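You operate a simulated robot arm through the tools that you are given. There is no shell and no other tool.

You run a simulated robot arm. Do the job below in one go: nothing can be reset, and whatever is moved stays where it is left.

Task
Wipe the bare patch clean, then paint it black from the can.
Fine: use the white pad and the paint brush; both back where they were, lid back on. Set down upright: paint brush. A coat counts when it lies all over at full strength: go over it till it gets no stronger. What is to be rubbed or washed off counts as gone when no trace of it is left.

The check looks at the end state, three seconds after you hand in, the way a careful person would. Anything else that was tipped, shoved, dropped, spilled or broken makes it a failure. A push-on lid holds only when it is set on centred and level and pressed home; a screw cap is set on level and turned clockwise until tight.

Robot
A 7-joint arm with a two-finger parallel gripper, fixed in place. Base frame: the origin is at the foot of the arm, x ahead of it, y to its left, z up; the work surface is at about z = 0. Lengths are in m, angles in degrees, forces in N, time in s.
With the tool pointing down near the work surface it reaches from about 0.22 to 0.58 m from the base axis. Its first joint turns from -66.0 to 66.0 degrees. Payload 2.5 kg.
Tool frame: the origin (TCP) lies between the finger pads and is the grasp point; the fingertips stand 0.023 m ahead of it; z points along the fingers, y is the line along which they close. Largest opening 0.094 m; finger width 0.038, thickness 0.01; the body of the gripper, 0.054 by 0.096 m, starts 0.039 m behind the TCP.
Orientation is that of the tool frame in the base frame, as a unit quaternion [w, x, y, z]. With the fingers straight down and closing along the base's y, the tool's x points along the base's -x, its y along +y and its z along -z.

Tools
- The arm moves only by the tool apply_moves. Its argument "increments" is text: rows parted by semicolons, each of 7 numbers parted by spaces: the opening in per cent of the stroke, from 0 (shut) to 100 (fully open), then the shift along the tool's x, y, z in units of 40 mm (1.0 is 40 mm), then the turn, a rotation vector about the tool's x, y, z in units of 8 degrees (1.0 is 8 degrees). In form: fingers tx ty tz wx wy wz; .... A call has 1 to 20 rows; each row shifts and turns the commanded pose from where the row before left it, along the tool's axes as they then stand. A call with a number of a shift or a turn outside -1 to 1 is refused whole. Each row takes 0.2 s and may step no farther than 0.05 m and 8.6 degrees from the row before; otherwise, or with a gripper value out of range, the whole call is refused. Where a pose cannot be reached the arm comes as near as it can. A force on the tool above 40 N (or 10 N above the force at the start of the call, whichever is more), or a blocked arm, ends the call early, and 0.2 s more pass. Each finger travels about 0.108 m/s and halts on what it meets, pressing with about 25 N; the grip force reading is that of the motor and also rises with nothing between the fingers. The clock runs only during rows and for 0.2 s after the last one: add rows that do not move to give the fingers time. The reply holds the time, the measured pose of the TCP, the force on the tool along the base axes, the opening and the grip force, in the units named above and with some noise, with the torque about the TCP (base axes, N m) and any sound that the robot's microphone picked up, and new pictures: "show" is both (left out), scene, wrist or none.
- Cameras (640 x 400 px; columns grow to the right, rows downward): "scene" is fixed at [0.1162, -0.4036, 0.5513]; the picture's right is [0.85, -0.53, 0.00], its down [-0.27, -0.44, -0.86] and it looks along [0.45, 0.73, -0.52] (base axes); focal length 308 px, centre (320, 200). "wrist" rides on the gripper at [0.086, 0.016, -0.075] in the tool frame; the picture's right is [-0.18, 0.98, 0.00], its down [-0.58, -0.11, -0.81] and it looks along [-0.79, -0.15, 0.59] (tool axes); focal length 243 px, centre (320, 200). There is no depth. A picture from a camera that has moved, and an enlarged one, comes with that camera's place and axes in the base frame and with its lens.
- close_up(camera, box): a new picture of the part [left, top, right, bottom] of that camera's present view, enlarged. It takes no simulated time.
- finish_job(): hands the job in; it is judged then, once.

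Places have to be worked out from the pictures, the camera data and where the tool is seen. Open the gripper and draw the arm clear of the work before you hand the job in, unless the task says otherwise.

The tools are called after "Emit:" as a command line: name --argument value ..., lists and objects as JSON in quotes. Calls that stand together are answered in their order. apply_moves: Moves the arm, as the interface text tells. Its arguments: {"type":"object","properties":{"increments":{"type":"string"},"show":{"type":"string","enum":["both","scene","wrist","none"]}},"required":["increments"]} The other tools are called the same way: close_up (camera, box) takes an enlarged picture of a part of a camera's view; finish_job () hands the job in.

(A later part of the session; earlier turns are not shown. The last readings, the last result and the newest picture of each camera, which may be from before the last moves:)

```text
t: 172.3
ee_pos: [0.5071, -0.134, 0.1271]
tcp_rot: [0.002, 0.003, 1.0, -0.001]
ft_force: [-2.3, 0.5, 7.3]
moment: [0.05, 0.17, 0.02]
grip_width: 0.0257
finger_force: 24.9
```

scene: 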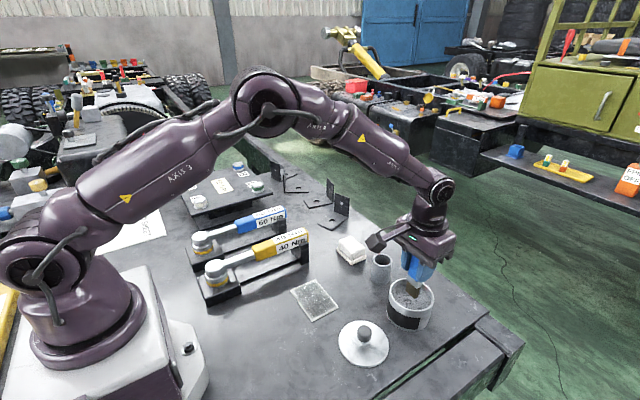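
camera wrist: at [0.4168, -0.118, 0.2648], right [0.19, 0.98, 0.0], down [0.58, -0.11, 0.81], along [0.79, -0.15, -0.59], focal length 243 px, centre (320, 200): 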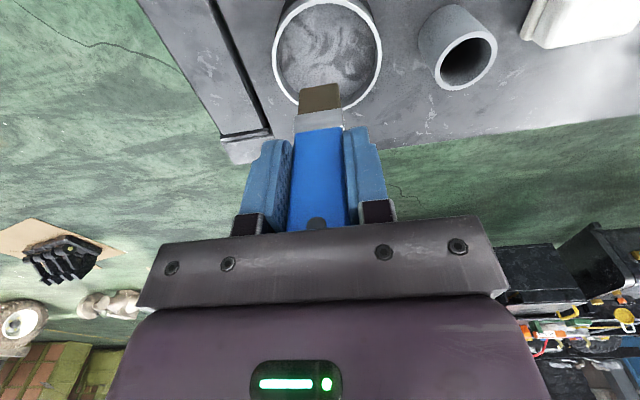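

Contact at 7 N. I press slightly more and swirl a little in y within the paint to load fully, then look at the bristles.

Emit:
apply_moves --increments "12 0 0 0.01 0 0 0;12 0 0.12 0 0 0 0;12 0 -0.24 0 0 0 0;12 0 0.24 0 0 0 0;12 0 -0.12 0 0 0 0;12 0 0 0 0 0 0;12 0 0 -0.3 0 0 0;12 0 0 -0.6 0 0 0;12 0 0 0 0 0 0" --show "wrist"

Emit:
close_up --camera "wrist" --box '[220, 20, 420, 200]'

Emit:
close_up --camera "scene" --box '[370, 230, 460, 330]'

```text
t: 174.3
ee_pos: [0.5066, -0.1324, 0.1626]
tcp_rot: [0.001, 0.002, 1.0, 0.0]
ft_force: [0.7, 0.2, 0.5]
moment: [-0.01, -0.01, -0.01]
grip_width: 0.0256
finger_force: 24.7
camera wrist: at [0.4208, -0.1171, 0.2361], right [0.19, 0.98, 0.0], down [0.58, -0.11, 0.81], along [0.79, -0.15, -0.59], focal length 243 px, centre (320, 200)
```

wrist: 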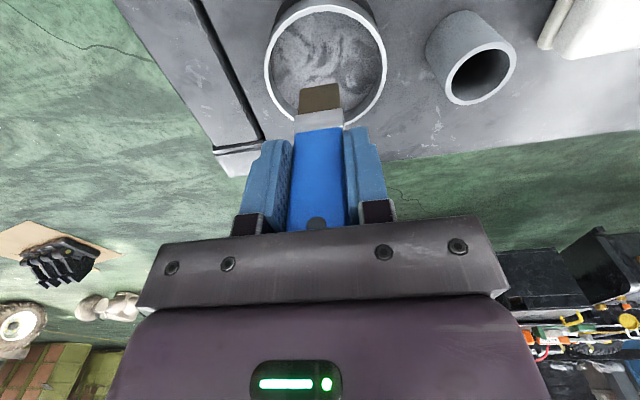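

```text
2.22 times, centred on (320, 110) of wrist
camera zoom: at [0.4208, -0.1171, 0.2361], right [0.19, 0.98, 0.0], down [0.58, -0.11, 0.81], along [0.79, -0.15, -0.59], focal length 539 px, centre (320, 400)
```

zoom: 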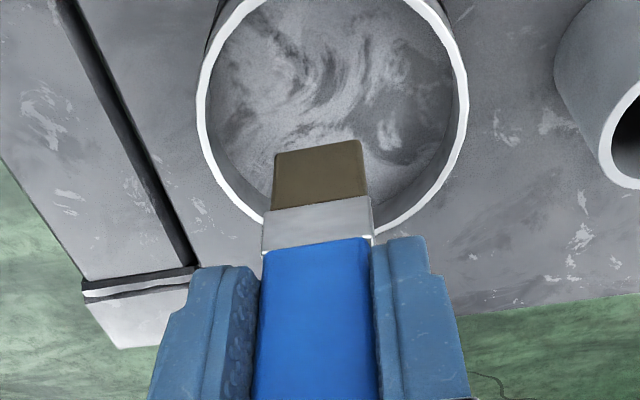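

```text
4.00 times, centred on (415, 280) of scene
camera zoom: at [0.1162, -0.4036, 0.5513], right [0.85, -0.53, 0.0], down [-0.27, -0.44, -0.86], along [0.45, 0.73, -0.52], focal length 1232 px, centre (-60, -120)
```

zoom: 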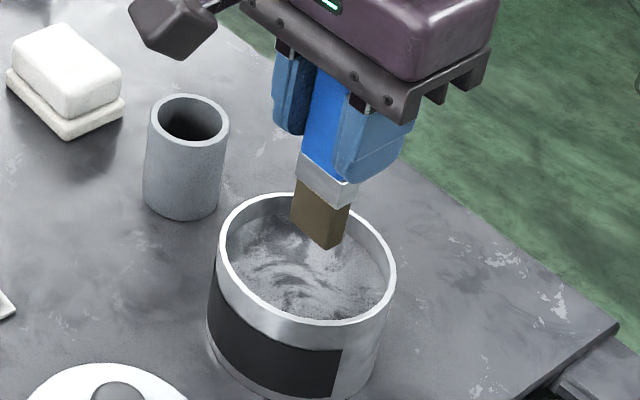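

The bristle tone is the same as after earlier dips, so it is likely fully loaded. I go to the −y end margin (x≈0.36, y≈−0.032) for the comparison test.

Emit:
apply_moves --increments "12 0 0 -0.7 0 0 0;12 0.735 0.51 0 0 0 0;12 0.735 0.51 0 0 0 0;12 0.735 0.51 0 0 0 0;12 0.735 0.51 0 0 0 0;12 0.735 0.51 0 0 0 0;12 0 0 0.9 0 0 0;12 0 0 0.9 0 0 0;12 0 0 0.8 0 0 0;12 0 0 0.05 0 0 0;12 0 0 0 0 0 0" --show "wrist"

Emit:
close_up --camera "wrist" --box '[200, 0, 520, 200]'

```text
t: 176.7
ee_pos: [0.3616, -0.0304, 0.0826]
tcp_rot: [0.0, 0.001, 1.0, -0.001]
ft_force: [0.0, -0.6, 0.0]
moment: [0.02, 0.0, 0.03]
grip_width: 0.0255
finger_force: 25.1
camera wrist: at [0.2746, -0.0138, 0.1568], right [0.19, 0.98, 0.0], down [0.58, -0.11, 0.81], along [0.79, -0.15, -0.59], focal length 243 px, centre (320, 200)
```

wrist: 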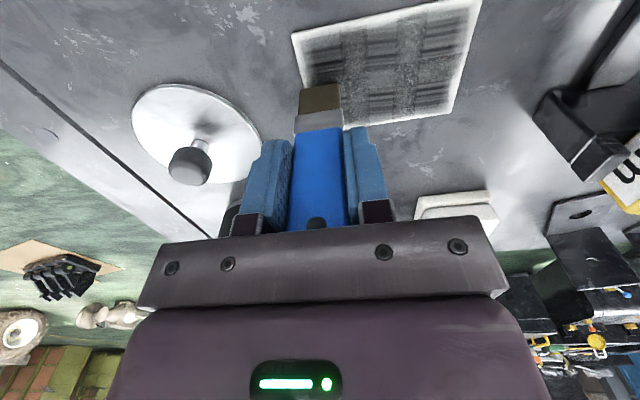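

```text
2.00 times, centred on (360, 100) of wrist
camera zoom: at [0.2746, -0.0138, 0.1568], right [0.19, 0.98, 0.0], down [0.58, -0.11, 0.81], along [0.79, -0.15, -0.59], focal length 485 px, centre (240, 400)
```

zoom: 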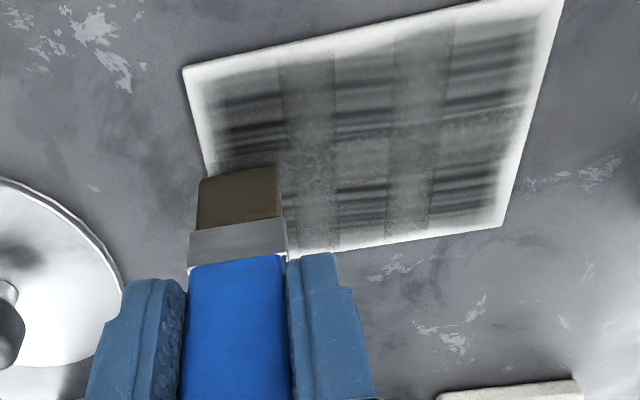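

Now I lower to contact at the −y end in small steps.

Emit:
apply_moves --increments "12 0 0 0.03 0 0 0;12 0 0 0 0 0 0" --show "none"

Emit:
apply_moves --increments "12 0 0 0.015 0 0 0;12 0 0 0 0 0 0" --show "none"

```text
t: 177.3
ee_pos: [0.3614, -0.0299, 0.0812]
tcp_rot: [0.001, 0.002, 1.0, -0.001]
ft_force: [0.3, -0.2, -1.4]
moment: [0.01, -0.02, 0.0]
grip_width: 0.0256
finger_force: 25.1
```

```text
t: 177.9
ee_pos: [0.3615, -0.0311, 0.0816]
tcp_rot: [0.0, 0.002, 1.0, 0.0]
ft_force: [-1.8, 0.9, 4.1]
moment: [0.07, 0.13, 0.0]
grip_width: 0.0253
finger_force: 25.3
```

Emit:
apply_moves --increments "12 0 0 0.007 0 0 0;12 0 -0.2 0 0 0 0;12 0 0.2 0 0 0 0;12 0 0.2 0 0 0 0;12 0 -0.2 0 0 0 0;12 0 -0.2 0 0 0 0;12 0 0.2 0 0 0 0;12 0 0.2 0 0 0 0;12 0 -0.2 0 0 0 0;12 0 -0.2 0 0 0 0;12 0 0.2 0 0 0 0;12 0 0.2 0 0 0 0;12 0 -0.2 0 0 0 0;12 0 -0.2 0 0 0 0;12 0 0 0 0 0 0" --show "none"

Emit:
apply_moves --increments "12 0 0 -0.5 0 0 0;12 0 0 -0.9 0 0 0;12 0 0 -0.9 0 0 0;12 0 0 -0.4 0 0 0;12 -0.735 -0.51 0 0 0 0;12 -0.735 -0.51 0 0 0 0;12 -0.735 -0.51 0 0 0 0;12 -0.735 -0.51 0 0 0 0;12 -0.735 -0.31 0 0 0 0;12 0 0 0 0 0 0" --show "wrist"

Emit:
close_up --camera "scene" --box '[285, 275, 345, 325]'

Emit:
close_up --camera "scene" --box '[310, 300, 340, 325]'

```text
t: 181.1
ee_pos: [0.3595, -0.0388, 0.0811]
tcp_rot: [0.0, 0.003, 1.0, 0.0]
ft_force: [-0.7, 2.5, 4.4]
moment: [0.16, -0.01, 0.04]
grip_width: 0.0253
finger_force: 25.2
```

```text
t: 183.3
ee_pos: [0.5087, -0.1328, 0.1885]
tcp_rot: [0.001, 0.003, 1.0, 0.0]
ft_force: [-0.1, 0.0, -0.5]
moment: [0.01, -0.01, -0.01]
grip_width: 0.0258
finger_force: 25.7
camera wrist: at [0.4217, -0.1167, 0.2628], right [0.19, 0.98, 0.0], down [0.58, -0.11, 0.81], along [0.79, -0.15, -0.59], focal length 243 px, centre (320, 200)
```

wrist: 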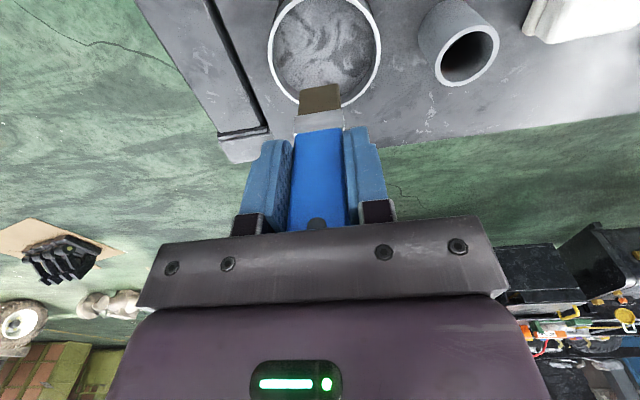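

```text
8.00 times, centred on (315, 300) of scene
camera zoom: at [0.1162, -0.4037, 0.5513], right [0.85, -0.53, 0.0], down [-0.27, -0.44, -0.86], along [0.45, 0.73, -0.52], focal length 2465 px, centre (360, -600)
```

zoom: 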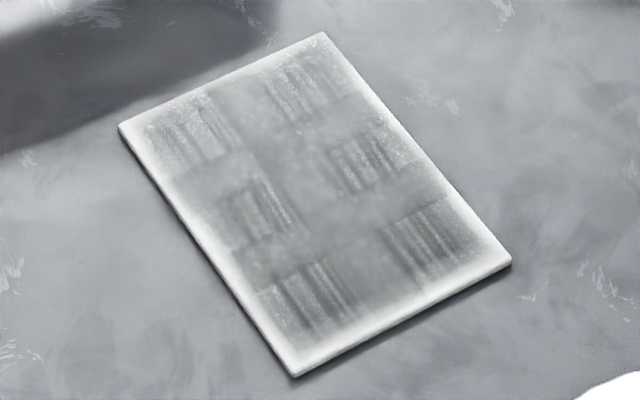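

```text
16.00 times, centred on (325, 312) of scene
camera zoom: at [0.1162, -0.4037, 0.5513], right [0.85, -0.53, 0.0], down [-0.27, -0.44, -0.86], along [0.45, 0.73, -0.52], focal length 4930 px, centre (240, -1600)
```

zoom: 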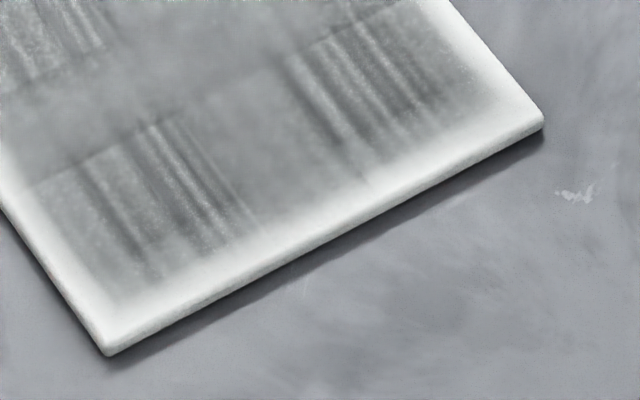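

The image is unchanged from before these strokes, consistent with the coat being saturated there. To be thorough about edges, I make strokes along the far (+x) edge (x≈0.390), which the bristles have not directly covered.

Emit:
apply_moves --increments "12 0.585 0.7125 0 0 0 0;12 0.585 0.7125 0 0 0 0;12 0.585 0.7125 0 0 0 0;12 0.585 0.7125 0 0 0 0;12 0.585 0.7125 0 0 0 0;12 0 0 0.9 0 0 0;12 0 0 0.9 0 0 0;12 0 0 0.8 0 0 0;12 0 0 0.08 0 0 0;12 0 0 0 0 0 0" --show "wrist"

Emit:
close_up --camera "wrist" --box '[160, 0, 480, 200]'

```text
t: 185.5
ee_pos: [0.3897, 0.0102, 0.0808]
tcp_rot: [0.0, 0.002, 1.0, 0.0]
ft_force: [-5.1, 1.3, 16.7]
moment: [0.15, 0.35, 0.02]
grip_width: 0.0256
finger_force: 24.7
camera wrist: at [0.3042, 0.0261, 0.1557], right [0.19, 0.98, 0.0], down [0.58, -0.11, 0.81], along [0.79, -0.15, -0.59], focal length 243 px, centre (320, 200)
```

wrist: 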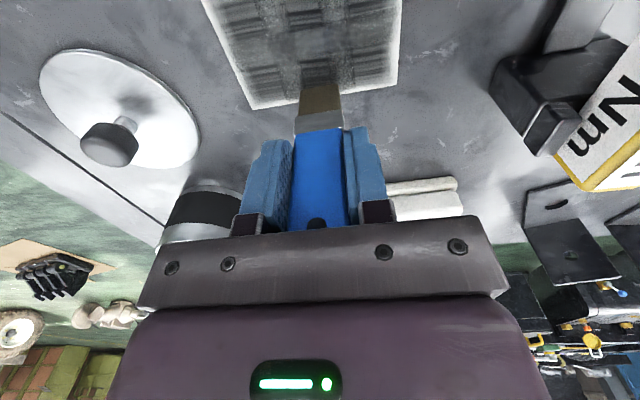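

```text
2.00 times, centred on (320, 100) of wrist
camera zoom: at [0.3042, 0.0261, 0.1557], right [0.19, 0.98, 0.0], down [0.58, -0.11, 0.81], along [0.79, -0.15, -0.59], focal length 485 px, centre (320, 400)
```

zoom: 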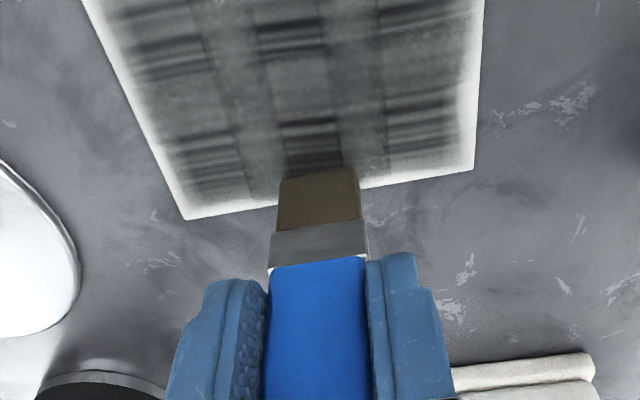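

In contact at the far edge with 17 N. I stroke along y here and then compare the far margin.

Emit:
apply_moves --increments "12 0 0 -0.004 0 0 0;12 0 0.3 0 0 0 0;12 0 0.3 0 0 0 0;12 0 0.3 0 0 0 0;12 0 -0.3 0 0 0 0;12 0 -0.3 0 0 0 0;12 0 -0.3 0 0 0 0;12 0 -0.3 0 0 0 0;12 0 -0.3 0 0 0 0;12 0 -0.35 0 0 0 0;12 0 0.3 0 0 0 0;12 0 0.3 0 0 0 0;12 0 0.3 0 0 0 0;12 0 0.3 0 0 0 0;12 0 0.3 0 0 0 0;12 0 0.35 0 0 0 0;12 0 0 0 0 0 0" --show "wrist"

Emit:
close_up --camera "scene" --box '[285, 275, 345, 325]'

Emit:
close_up --camera "wrist" --box '[140, 0, 460, 200]'

```text
t: 189.1
ee_pos: [0.3924, 0.0455, 0.081]
tcp_rot: [0.001, 0.003, 1.0, -0.001]
ft_force: [-0.8, 0.5, -1.4]
moment: [-0.02, -0.01, 0.0]
grip_width: 0.0252
finger_force: 24.9
camera wrist: at [0.306, 0.062, 0.1561], right [0.19, 0.98, 0.0], down [0.58, -0.11, 0.81], along [0.79, -0.15, -0.59], focal length 243 px, centre (320, 200)
```

wrist: 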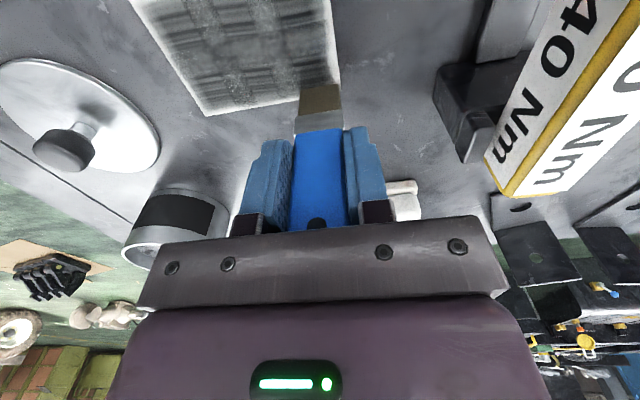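

```text
8.00 times, centred on (315, 300) of scene
camera zoom: at [0.1162, -0.4036, 0.5513], right [0.85, -0.53, 0.0], down [-0.27, -0.44, -0.86], along [0.45, 0.73, -0.52], focal length 2465 px, centre (360, -600)
```

zoom: 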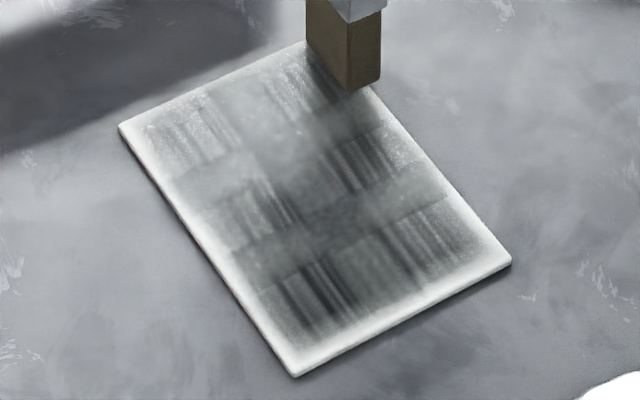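

```text
2.00 times, centred on (300, 100) of wrist
camera zoom: at [0.306, 0.062, 0.1561], right [0.19, 0.98, 0.0], down [0.58, -0.11, 0.81], along [0.79, -0.15, -0.59], focal length 485 px, centre (360, 400)
```

zoom: 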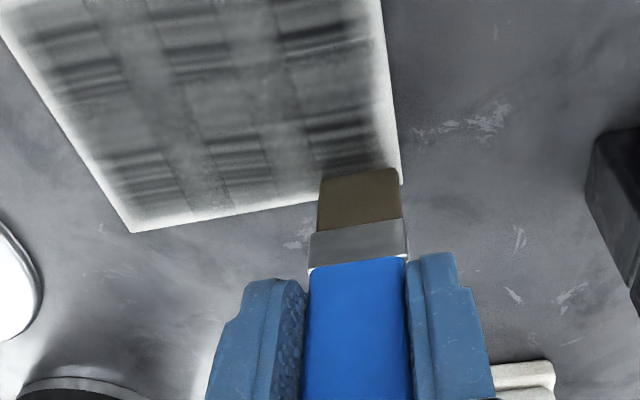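

With the gripper overhead the coat reflects dark, near black, which confirms it is glossy black paint at high strength, and the grey in open view is reflection. The +y end had weak contact in the last strokes, so I add passes there with proper contact.

Emit:
apply_moves --increments "12 0 0.08 0.012 0 0 0;12 0 0 0 0 0 0" --show "none"

Emit:
apply_moves --increments "12 0 0 0.01 0 0 0;12 0 0 0 0 0 0" --show "none"

```text
t: 189.7
ee_pos: [0.3914, 0.0493, 0.0827]
tcp_rot: [0.001, 0.003, 1.0, -0.001]
ft_force: [0.3, 0.0, 0.1]
moment: [-0.01, 0.04, 0.0]
grip_width: 0.0254
finger_force: 25.4
```

```text
t: 190.3
ee_pos: [0.3913, 0.0482, 0.0815]
tcp_rot: [0.002, 0.002, 1.0, 0.001]
ft_force: [0.3, 0.8, 3.9]
moment: [0.11, -0.08, -0.03]
grip_width: 0.0257
finger_force: 25.0
```

Emit:
apply_moves --increments "12 0 0 0.004 0 0 0;12 0 -0.35 0 0 0 0;12 0 0.35 0 0 0 0;12 0 -0.35 0 0 0 0;12 0 0.35 0 0 0 0;12 0 0 -0.06 0 0 0;12 0.36 0 0 0 0 0;12 0 0 0.058 0 0 0;12 0 -0.35 0 0 0 0;12 0 0.35 0 0 0 0;12 0 -0.35 0 0 0 0;12 0 0.35 0 0 0 0;12 0 0 0 0 0 0" --show "none"

Emit:
apply_moves --increments "12 0 0 -0.06 0 0 0;12 0.36 0 0 0 0 0;12 0 0 0.06 0 0 0;12 0 -0.35 0 0 0 0;12 0 0.35 0 0 0 0;12 0 -0.35 0 0 0 0;12 0 0.35 0 0 0 0;12 0 0 0 0 0 0" --show "none"

```text
t: 193.1
ee_pos: [0.377, 0.0475, 0.082]
tcp_rot: [0.002, 0.003, 1.0, -0.001]
ft_force: [-0.7, -7.2, 20.9]
moment: [-0.4, -0.05, -0.01]
grip_width: 0.0257
finger_force: 25.4
```

```text
t: 194.9
ee_pos: [0.363, 0.0479, 0.0825]
tcp_rot: [0.001, 0.003, 1.0, -0.001]
ft_force: [0.1, 0.1, -0.2]
moment: [-0.01, 0.02, -0.03]
grip_width: 0.0256
finger_force: 25.5
```

Emit:
apply_moves --increments "12 0 0 0.01 0 0 0;12 0 0 0 0 0 0" --show "none"

Emit:
apply_moves --increments "12 0 0 0.005 0 0 0;12 0 -0.35 0 0 0 0;12 0 0.35 0 0 0 0;12 0 -0.35 0 0 0 0;12 0 0.35 0 0 0 0;12 0 0 0 0 0 0" --show "none"

```text
t: 195.5
ee_pos: [0.363, 0.0493, 0.0819]
tcp_rot: [0.001, 0.003, 1.0, 0.0]
ft_force: [0.6, -1.0, 2.8]
moment: [0.0, -0.03, 0.0]
grip_width: 0.0252
finger_force: 24.3
```

```text
t: 196.9
ee_pos: [0.3635, 0.048, 0.0806]
tcp_rot: [0.003, 0.003, 1.0, -0.001]
ft_force: [0.1, -10.3, 30.7]
moment: [-0.58, -0.19, -0.06]
grip_width: 0.0253
finger_force: 24.9
```

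Good contact there. I repeat at x≈0.349 and x≈0.335 on the +y end.

Emit:
apply_moves --increments "12 0 0 -0.06 0 0 0;12 0.36 0 0 0 0 0;12 0 0 0.052 0 0 0;12 0 -0.35 0 0 0 0;12 0 0.35 0 0 0 0;12 0 -0.35 0 0 0 0;12 0 0.35 0 0 0 0;12 0 0 0 0 0 0" --show "none"

Emit:
apply_moves --increments "12 0 0 -0.06 0 0 0;12 0.36 0 0 0 0 0;12 0 0 0.06 0 0 0;12 0 -0.35 0 0 0 0;12 0 0.35 0 0 0 0;12 0 -0.35 0 0 0 0;12 0 0.35 0 0 0 0;12 0 0 0 0 0 0" --show "none"

```text
t: 198.7
ee_pos: [0.3497, 0.0471, 0.0808]
tcp_rot: [0.003, 0.003, 1.0, -0.001]
ft_force: [0.1, -10.3, 32.2]
moment: [-0.65, -0.13, -0.01]
grip_width: 0.0253
finger_force: 25.4
```

```text
t: 200.5
ee_pos: [0.3343, 0.0483, 0.081]
tcp_rot: [0.001, 0.004, 1.0, -0.001]
ft_force: [0.9, -11.7, 34.8]
moment: [-0.69, -0.13, -0.04]
grip_width: 0.0255
finger_force: 25.3
```

Good contact along the +y end. One more full-length stroke along the near edge, slightly eased, then I lift away to inspect.

Emit:
apply_moves --increments "12 0 0 -0.012 0 0 0;12 0 -0.3 0 0 0 0;12 0 -0.3 0 0 0 0;12 0 -0.3 0 0 0 0;12 0 -0.3 0 0 0 0;12 0 -0.3 0 0 0 0;12 0 -0.35 0 0 0 0;12 0 0 0 0 0 0" --show "none"

Emit:
apply_moves --increments "12 0 0 -0.5 0 0 0;12 0 0 -0.9 0 0 0;12 0 0 -0.9 0 0 0;12 0 0 -0.4 0 0 0;12 -0.87 -0.5 0 0 0 0;12 -0.87 -0.5 0 0 0 0;12 -0.87 -0.5 0 0 0 0;12 -0.87 -0.5 0 0 0 0;12 -0.87 -0.5 0 0 0 0;12 0 0 0 0 0 0" --show "both"

Emit:
close_up --camera "scene" --box '[285, 275, 345, 325]'

Emit:
close_up --camera "wrist" --box '[220, 20, 420, 200]'

```text
t: 202.3
ee_pos: [0.3339, -0.0259, 0.0826]
tcp_rot: [-0.001, 0.003, 1.0, 0.0]
ft_force: [-0.5, 0.7, 1.6]
moment: [0.05, 0.04, 0.04]
grip_width: 0.0254
finger_force: 25.2
```

```text
t: 204.5
ee_pos: [0.506, -0.1245, 0.1894]
tcp_rot: [-0.001, 0.003, 1.0, 0.0]
ft_force: [-0.1, -0.5, -0.7]
moment: [0.02, 0.0, -0.01]
grip_width: 0.0254
finger_force: 24.9
camera wrist: at [0.4197, -0.1093, 0.2635], right [0.19, 0.98, 0.0], down [0.58, -0.11, 0.81], along [0.79, -0.15, -0.59], focal length 243 px, centre (320, 200)
```

scene: 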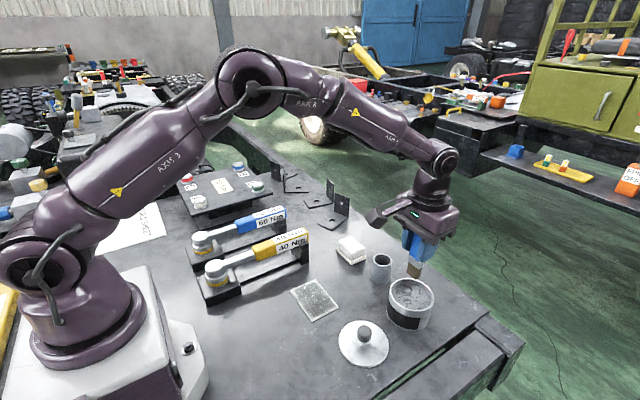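
wrist: 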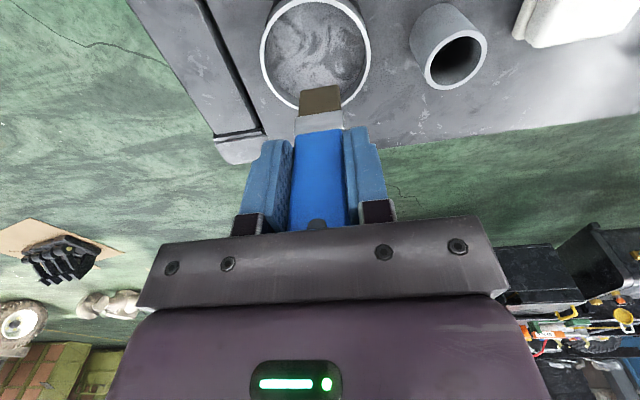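

```text
8.00 times, centred on (315, 300) of scene
camera zoom: at [0.1162, -0.4037, 0.5513], right [0.85, -0.53, 0.0], down [-0.27, -0.44, -0.86], along [0.45, 0.73, -0.52], focal length 2465 px, centre (360, -600)
```

zoom: 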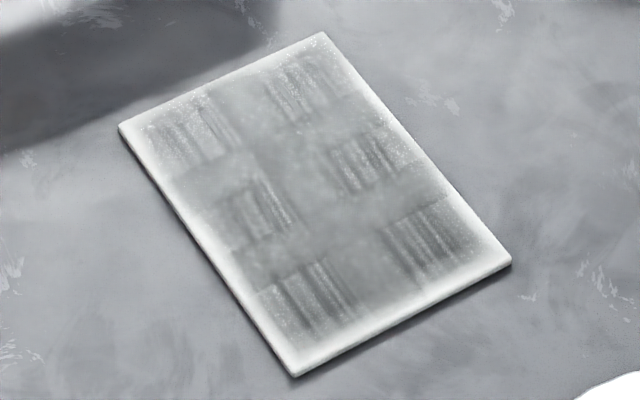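

```text
2.22 times, centred on (320, 110) of wrist
camera zoom: at [0.4197, -0.1093, 0.2635], right [0.19, 0.98, 0.0], down [0.58, -0.11, 0.81], along [0.79, -0.15, -0.59], focal length 539 px, centre (320, 400)
```

zoom: 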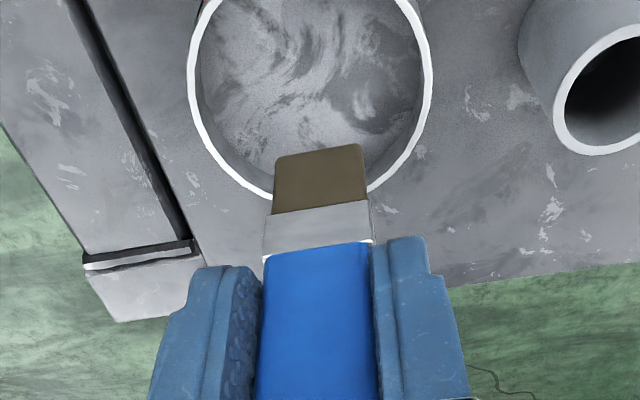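

The patch is unchanged by the extra edge passes, so the coat has reached full strength and gets no stronger. Now I return the brush to its cup, moving above it first.

Emit:
apply_moves --increments "12 -0.11 0.66 0 0 0 0;12 -0.11 0.66 0 0 0 0;12 -0.11 0.66 0 0 0 0;12 -0.1 0.652 0 0 0 0;12 0 0 0.7 0 0 0;12 0 0 0 0 0 0;12 0 0 0 0 0 0" --show "both"

Emit:
close_up --camera "scene" --box '[340, 190, 430, 300]'

Emit:
close_up --camera "wrist" --box '[220, 0, 420, 180]'

```text
t: 206.1
ee_pos: [0.5233, -0.0192, 0.1618]
tcp_rot: [0.001, 0.003, 1.0, -0.001]
ft_force: [0.2, 0.7, -0.8]
moment: [0.04, -0.01, -0.01]
grip_width: 0.0255
finger_force: 25.3
camera wrist: at [0.4378, -0.0036, 0.2361], right [0.19, 0.98, 0.0], down [0.58, -0.11, 0.81], along [0.79, -0.15, -0.59], focal length 243 px, centre (320, 200)
```

scene: 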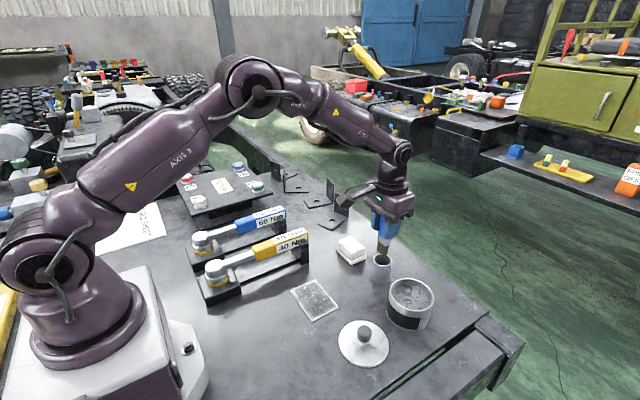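
wrist: 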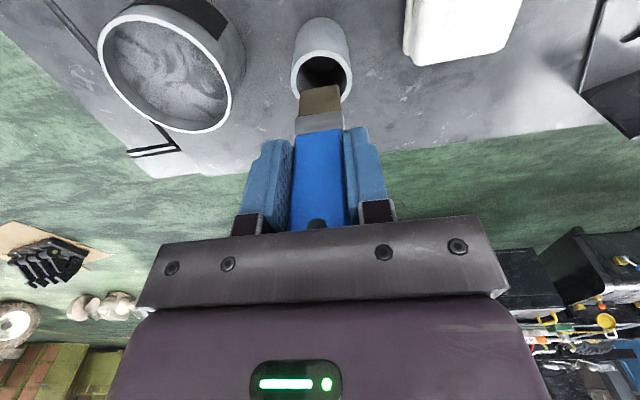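

```text
3.64 times, centred on (385, 245) of scene
camera zoom: at [0.1162, -0.4036, 0.5513], right [0.85, -0.53, 0.0], down [-0.27, -0.44, -0.86], along [0.45, 0.73, -0.52], focal length 1120 px, centre (84, 36)
```

zoom: 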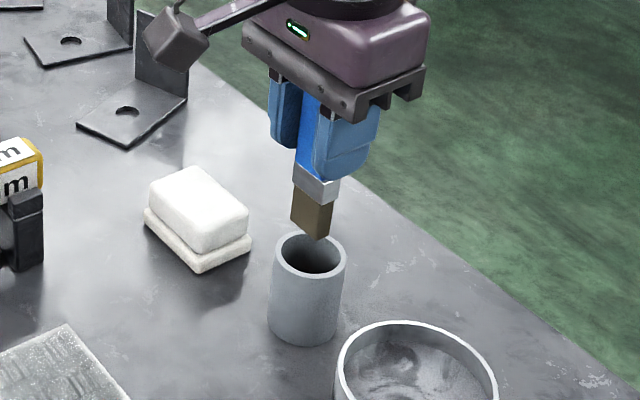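

```text
2.22 times, centred on (320, 90) of wrist
camera zoom: at [0.4378, -0.0036, 0.2361], right [0.19, 0.98, 0.0], down [0.58, -0.11, 0.81], along [0.79, -0.15, -0.59], focal length 539 px, centre (320, 444)
```

zoom: 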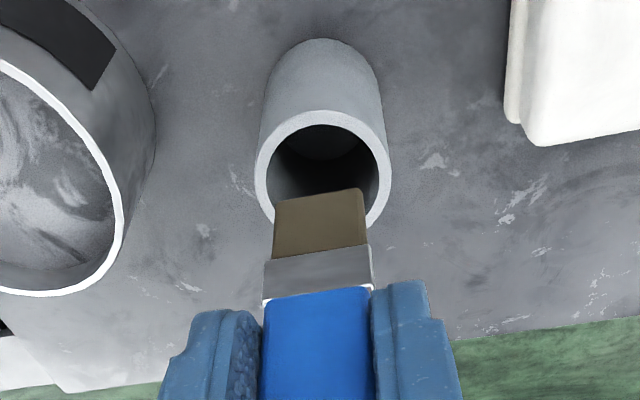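

The brush tip is within a couple of millimetres of the cup centre by both cameras. I lower it into the cup while watching the force.

Emit:
apply_moves --increments "12 0 0 0.5 0 0 0;12 0 0 0.4 0 0 0;12 0 0 0.4 0 0 0;12 0 0 0 0 0 0" --show "both"

Emit:
close_up --camera "scene" --box '[340, 200, 430, 310]'

Emit:
close_up --camera "wrist" --box '[220, 0, 420, 200]'

```text
t: 207.1
ee_pos: [0.524, -0.0208, 0.1093]
tcp_rot: [0.001, 0.003, 1.0, -0.001]
ft_force: [-0.4, 0.5, -0.5]
moment: [-0.01, -0.01, 0.04]
grip_width: 0.0255
finger_force: 25.2
camera wrist: at [0.4369, -0.0048, 0.1833], right [0.19, 0.98, 0.0], down [0.58, -0.11, 0.81], along [0.79, -0.15, -0.59], focal length 243 px, centre (320, 200)
```

scene: 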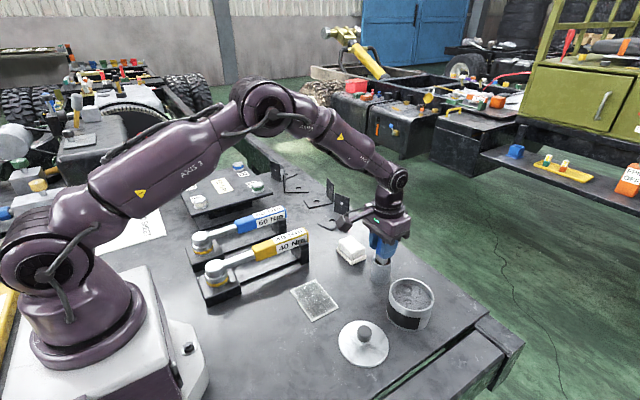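
wrist: 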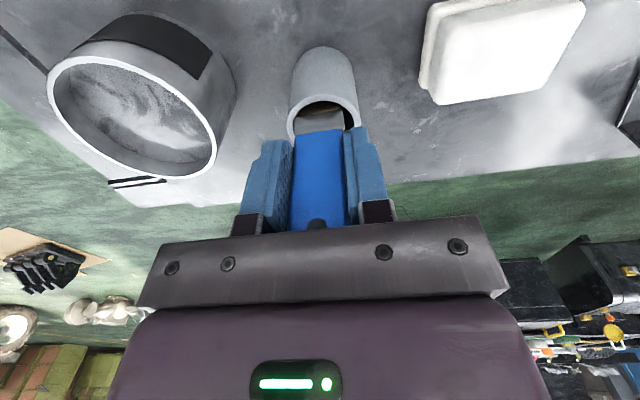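

```text
3.64 times, centred on (385, 255) of scene
camera zoom: at [0.1162, -0.4036, 0.5513], right [0.85, -0.53, 0.0], down [-0.27, -0.44, -0.86], along [0.45, 0.73, -0.52], focal length 1120 px, centre (84, 0)
```

zoom: 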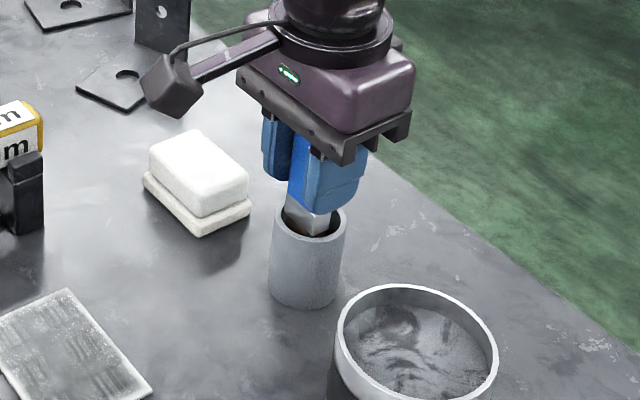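

```text
2.00 times, centred on (320, 100) of wrist
camera zoom: at [0.4369, -0.0048, 0.1833], right [0.19, 0.98, 0.0], down [0.58, -0.11, 0.81], along [0.79, -0.15, -0.59], focal length 485 px, centre (320, 400)
```

zoom: 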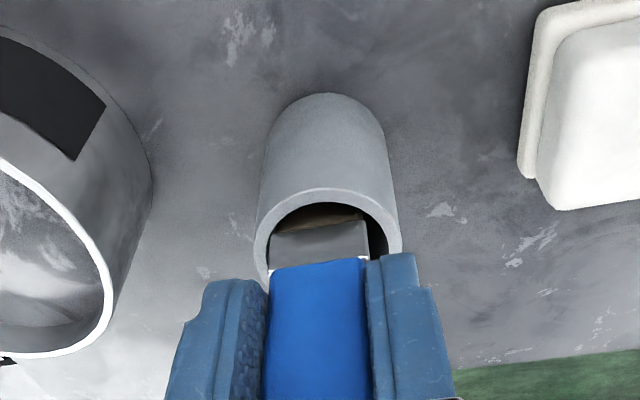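

The bristles are inside the cup without contact. I continue lowering toward the floor of the cup.

Emit:
apply_moves --increments "12 0 0 0.25 0 0 0;12 0 0 0.2 0 0 0;12 0 0 0.08 0 0 0;12 0 0 0 0 0 0" --show "wrist"

Emit:
close_up --camera "scene" --box '[340, 200, 430, 310]'

```text
t: 208.1
ee_pos: [0.5241, -0.0208, 0.0884]
tcp_rot: [0.001, 0.003, 1.0, 0.0]
ft_force: [-0.2, -0.1, -0.3]
moment: [0.01, 0.03, 0.03]
grip_width: 0.0257
finger_force: 24.9
camera wrist: at [0.4378, -0.0042, 0.1627], right [0.19, 0.98, 0.0], down [0.58, -0.11, 0.81], along [0.79, -0.15, -0.59], focal length 243 px, centre (320, 200)
```

wrist: 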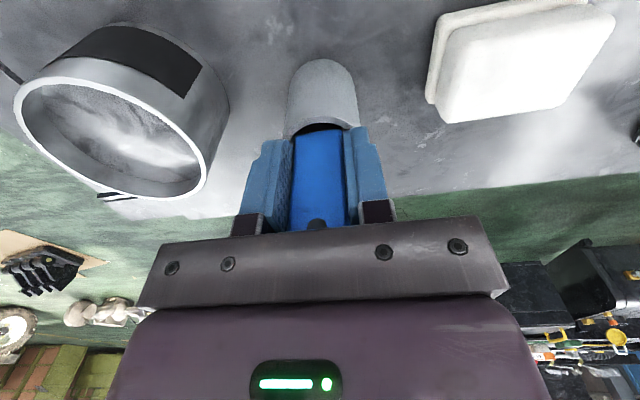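

```text
3.64 times, centred on (385, 255) of scene
camera zoom: at [0.1162, -0.4036, 0.5513], right [0.85, -0.53, 0.0], down [-0.27, -0.44, -0.86], along [0.45, 0.73, -0.52], focal length 1120 px, centre (84, 0)
```

zoom: 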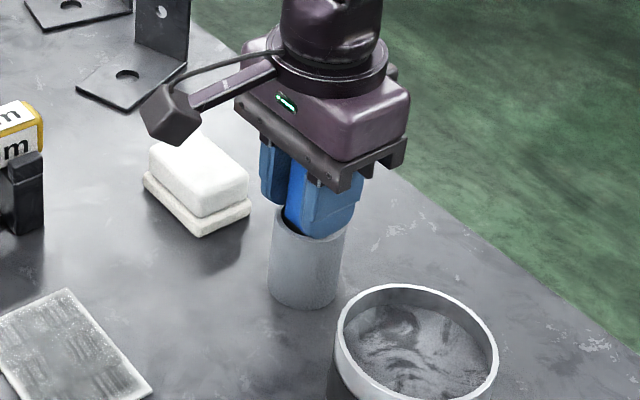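

The fingertips are just above the rim. I lower 2 mm more, then open gradually to let the brush settle.

Emit:
apply_moves --increments "12 0 0 0.03 0 0 0;12 0 0 0.02 0 0 0;12 0 0 0 0 0 0" --show "none"

Emit:
apply_moves --increments "27 0 0 0 0 0 0;28 0 0 0 0 0 0;30 0 0 0 0 0 0;33 0 0 0 0 0 0;37 0 0 0 0 0 0;42 0 0 0 0 0 0;48 0 0 0 0 0 0;54 0 0 0 0 0 0;54 0 0 0 0 0 0" --show "both"

Emit:
close_up --camera "scene" --box '[340, 200, 430, 310]'

```text
t: 208.9
ee_pos: [0.5245, -0.0206, 0.0875]
tcp_rot: [0.002, 0.002, 1.0, -0.001]
ft_force: [0.6, 0.6, 0.1]
moment: [0.02, 0.0, -0.01]
grip_width: 0.0253
finger_force: 24.7
```

```text
t: 210.9
ee_pos: [0.5241, -0.0213, 0.0869]
tcp_rot: [0.001, 0.003, 1.0, -0.001]
ft_force: [0.4, -0.2, -0.1]
moment: [0.01, -0.01, -0.02]
grip_width: 0.0508
finger_force: 0.0
camera wrist: at [0.4381, -0.0043, 0.1604], right [0.19, 0.98, 0.0], down [0.58, -0.11, 0.81], along [0.79, -0.15, -0.59], focal length 243 px, centre (320, 200)
```

scene: 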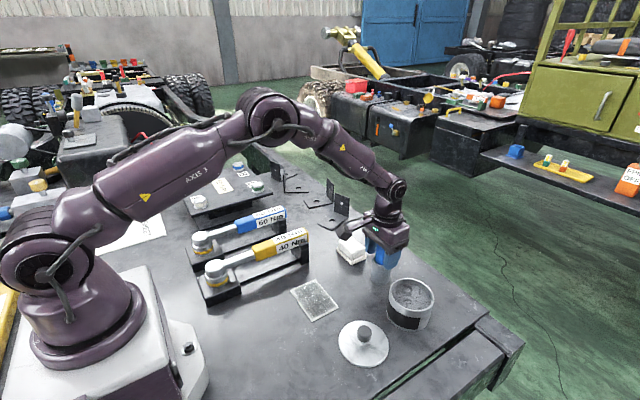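
wrist: 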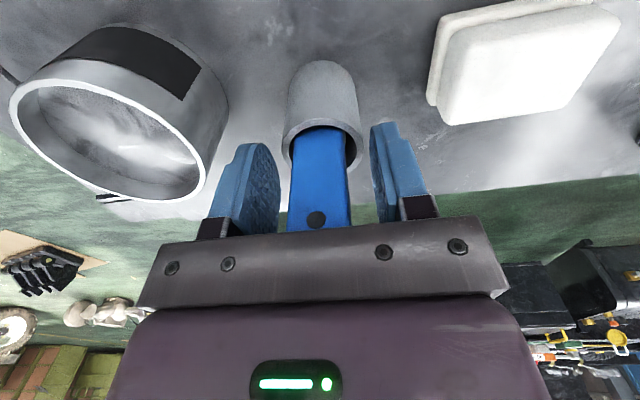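

```text
3.64 times, centred on (385, 255) of scene
camera zoom: at [0.1162, -0.4036, 0.5513], right [0.85, -0.53, 0.0], down [-0.27, -0.44, -0.86], along [0.45, 0.73, -0.52], focal length 1120 px, centre (84, 0)
```

zoom: 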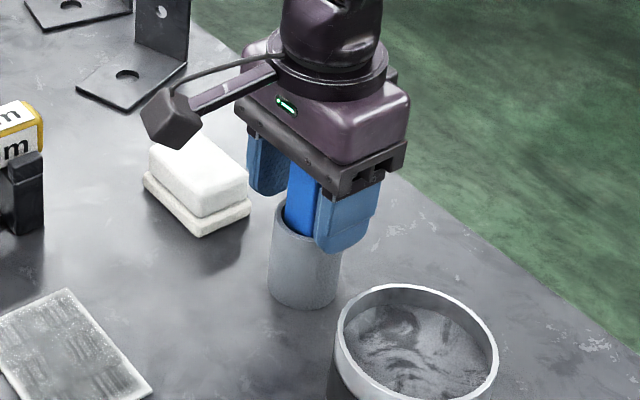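

The brush settled in the cup. I lift straight up and check how it stands.

Emit:
apply_moves --increments "54 0 0 -0.4 0 0 0;54 0 0 -0.7 0 0 0;54 0 0 -0.8 0 0 0;54 0 0 -0.8 0 0 0;54 0 0 -0.5 0 0 0;54 0 0 0 0 0 0" --show "both"

Emit:
close_up --camera "scene" --box '[330, 225, 410, 285]'

Emit:
close_up --camera "wrist" --box '[200, 0, 440, 200]'

```text
t: 212.3
ee_pos: [0.5247, -0.0212, 0.2171]
tcp_rot: [0.001, 0.002, 1.0, 0.0]
ft_force: [-0.6, -0.1, -0.3]
moment: [-0.01, -0.02, -0.03]
grip_width: 0.0509
finger_force: 0.1
camera wrist: at [0.4387, -0.0056, 0.2899], right [0.19, 0.98, 0.0], down [0.58, -0.11, 0.81], along [0.79, -0.15, -0.59], focal length 243 px, centre (320, 200)
```

scene: 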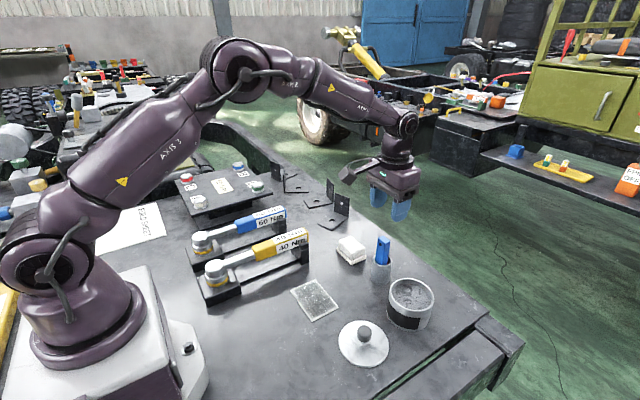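
wrist: 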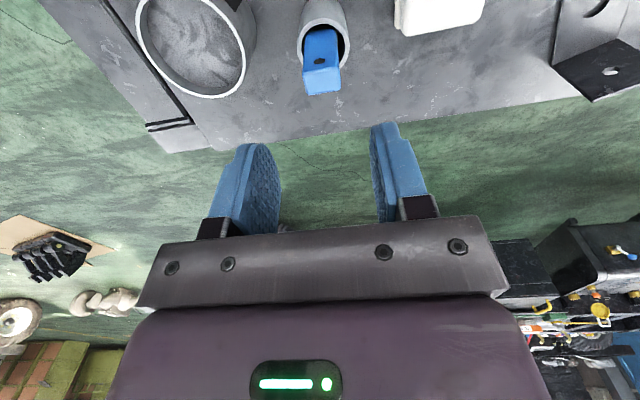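

```text
6.67 times, centred on (370, 255) of scene
camera zoom: at [0.1162, -0.4036, 0.5513], right [0.85, -0.53, 0.0], down [-0.27, -0.44, -0.86], along [0.45, 0.73, -0.52], focal length 2054 px, centre (-13, -167)
```

zoom: 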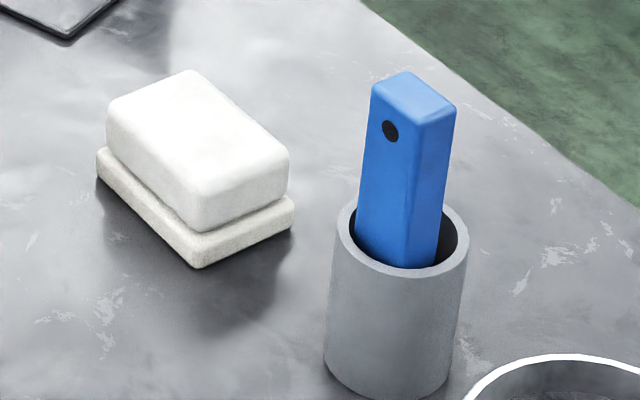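

```text
2.00 times, centred on (320, 100) of wrist
camera zoom: at [0.4387, -0.0056, 0.2899], right [0.19, 0.98, 0.0], down [0.58, -0.11, 0.81], along [0.79, -0.15, -0.59], focal length 485 px, centre (320, 400)
```

zoom: 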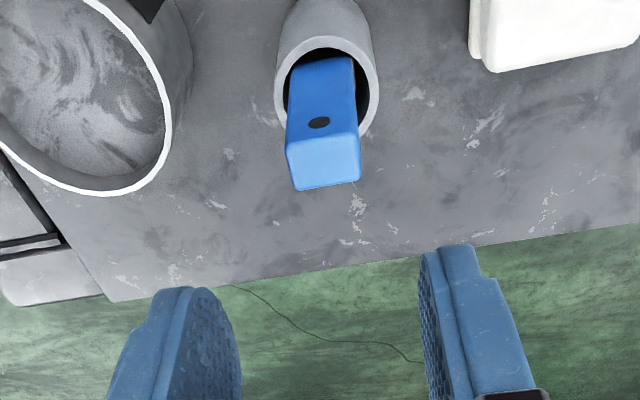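

The brush stands upright in its cup, and the cup and pad are in place. Before closing the can, I take the wrist camera over the patch for an unobstructed look at the coat.

Emit:
apply_moves --increments "54 0.9 0.12 0 0 0 0;54 0.9 0.12 0 0 0 0;54 0.9 0.12 0 0 0 0;54 0.9 0.12 0 0 0 0;54 0.9 0.12 0 0 0 0;54 0.9 0.12 0 0 0 0;54 0.3 0 0 0 0 0;54 0 0 0 0 0 0;54 0 0 0 0 0 0" --show "wrist"

Emit:
close_up --camera "wrist" --box '[220, 0, 420, 130]'

Emit:
close_up --camera "scene" --box '[285, 275, 345, 325]'

```text
t: 214.3
ee_pos: [0.2949, 0.0099, 0.2158]
tcp_rot: [0.001, 0.002, 1.0, -0.001]
ft_force: [0.6, 0.5, 0.2]
moment: [-0.01, 0.01, 0.02]
grip_width: 0.0508
finger_force: 0.1
camera wrist: at [0.2082, 0.0268, 0.29], right [0.19, 0.98, 0.0], down [0.58, -0.11, 0.81], along [0.79, -0.15, -0.59], focal length 243 px, centre (320, 200)
```

wrist: 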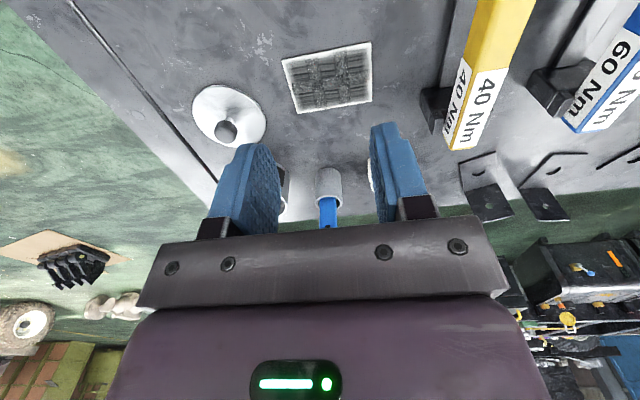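

```text
3.08 times, centred on (320, 65) of wrist
camera zoom: at [0.2082, 0.0268, 0.29], right [0.19, 0.98, 0.0], down [0.58, -0.11, 0.81], along [0.79, -0.15, -0.59], focal length 746 px, centre (320, 615)
```

zoom: 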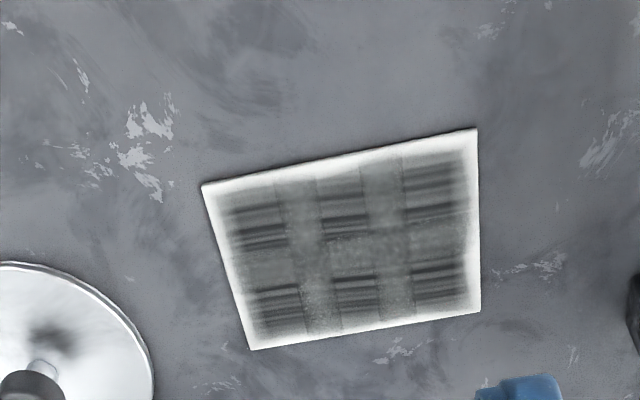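

```text
8.00 times, centred on (315, 300) of scene
camera zoom: at [0.1162, -0.4036, 0.5513], right [0.85, -0.53, 0.0], down [-0.27, -0.44, -0.86], along [0.45, 0.73, -0.52], focal length 2465 px, centre (360, -600)
```

zoom: 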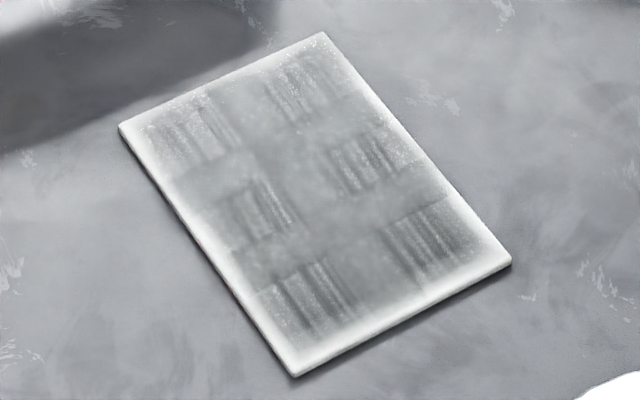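

The coat looks even, with grey from reflections of the bright hall. To judge its true depth, I move the gripper to where its dark body is mirrored in the patch as seen by the scene camera.

Emit:
apply_moves --increments "54 -0.738 0.754 0 0 0 0;54 -0.738 0.754 0 0 0 0;54 -0.738 0.754 0 0 0 0;54 -0.738 0.754 0 0 0 0;54 -0.738 0.754 0 0 0 0;54 -0.738 0.6 0 0 0 0;54 0 0 0.7 0 0 0;54 0 0 0 0 0 0" --show "scene"

Emit:
close_up --camera "scene" --box '[285, 275, 345, 325]'

```text
t: 216.1
ee_pos: [0.4725, 0.182, 0.1853]
tcp_rot: [0.001, 0.003, 1.0, -0.001]
ft_force: [-0.8, 0.0, 0.0]
moment: [-0.02, 0.03, 0.01]
grip_width: 0.0507
finger_force: 0.1
```

scene: 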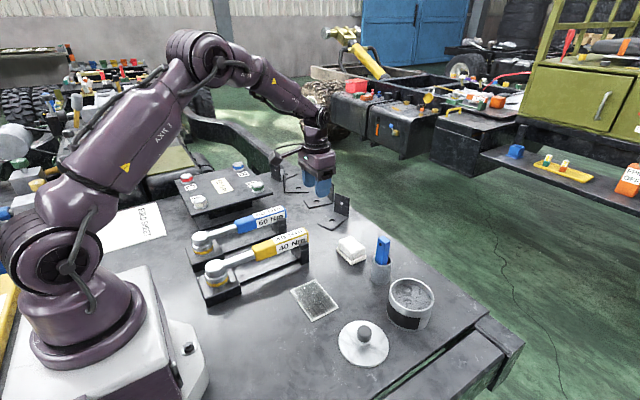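

```text
8.00 times, centred on (315, 300) of scene
camera zoom: at [0.1162, -0.4036, 0.5513], right [0.85, -0.53, 0.0], down [-0.27, -0.44, -0.86], along [0.45, 0.73, -0.52], focal length 2465 px, centre (360, -600)
```

zoom: 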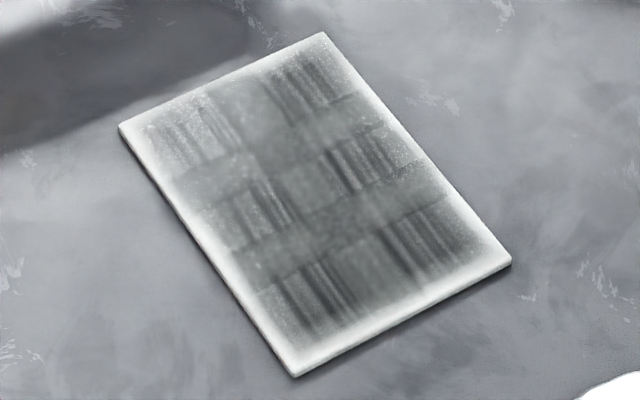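

The mirrored gripper darkens the patch to near-black, so the coat beneath the reflections is dark and uniform, and extra passes changed nothing. I now go to fetch the lid at about (0.383, −0.134).

Emit:
apply_moves --increments "54 0 0 -0.7 0 0 0;54 0.25 -0.88 0 0 0 0;54 0.25 -0.88 0 0 0 0;54 0.25 -0.88 0 0 0 0;54 0.25 -0.88 0 0 0 0;54 0.25 -0.88 0 0 0 0;54 0.25 -0.88 0 0 0 0;54 0.25 -0.88 0 0 0 0;54 0.25 -0.88 0 0 0 0;54 0.25 -0.88 0 0 0 0;54 0 0 0.9 0 0 0;54 0 0 0.9 0 0 0;54 0 0 0.5 0 0 0;54 0 0 0 0 0 0" --show "both"

Emit:
close_up --camera "wrist" --box '[200, 20, 440, 200]'

```text
t: 219.1
ee_pos: [0.3831, -0.1344, 0.1216]
tcp_rot: [0.001, 0.003, 1.0, 0.0]
ft_force: [0.1, 0.2, -0.1]
moment: [0.04, 0.01, -0.04]
grip_width: 0.0507
finger_force: 0.0
camera wrist: at [0.2983, -0.1174, 0.1961], right [0.19, 0.98, 0.0], down [0.58, -0.11, 0.81], along [0.79, -0.15, -0.59], focal length 243 px, centre (320, 200)
```

scene: 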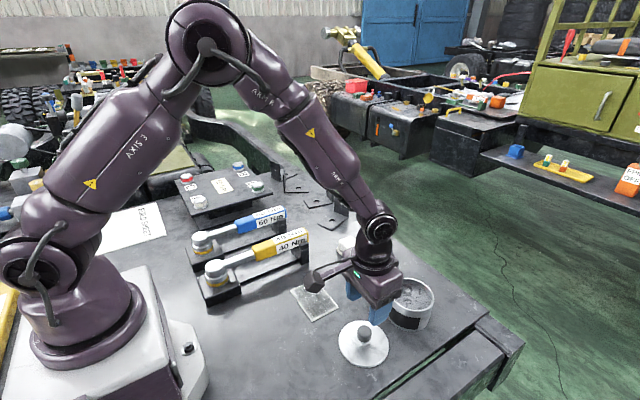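
wrist: 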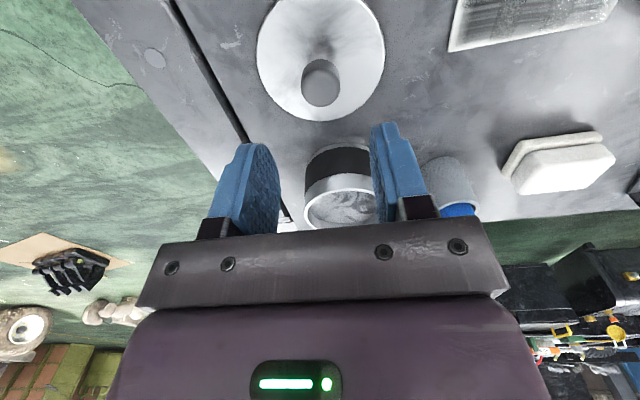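

```text
2.22 times, centred on (320, 110) of wrist
camera zoom: at [0.2983, -0.1174, 0.1961], right [0.19, 0.98, 0.0], down [0.58, -0.11, 0.81], along [0.79, -0.15, -0.59], focal length 539 px, centre (320, 400)
```

zoom: 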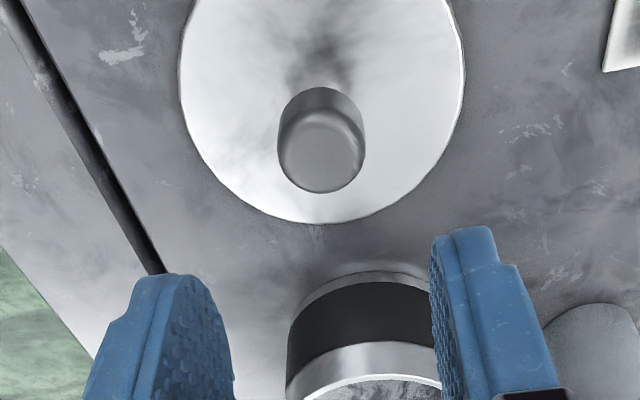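

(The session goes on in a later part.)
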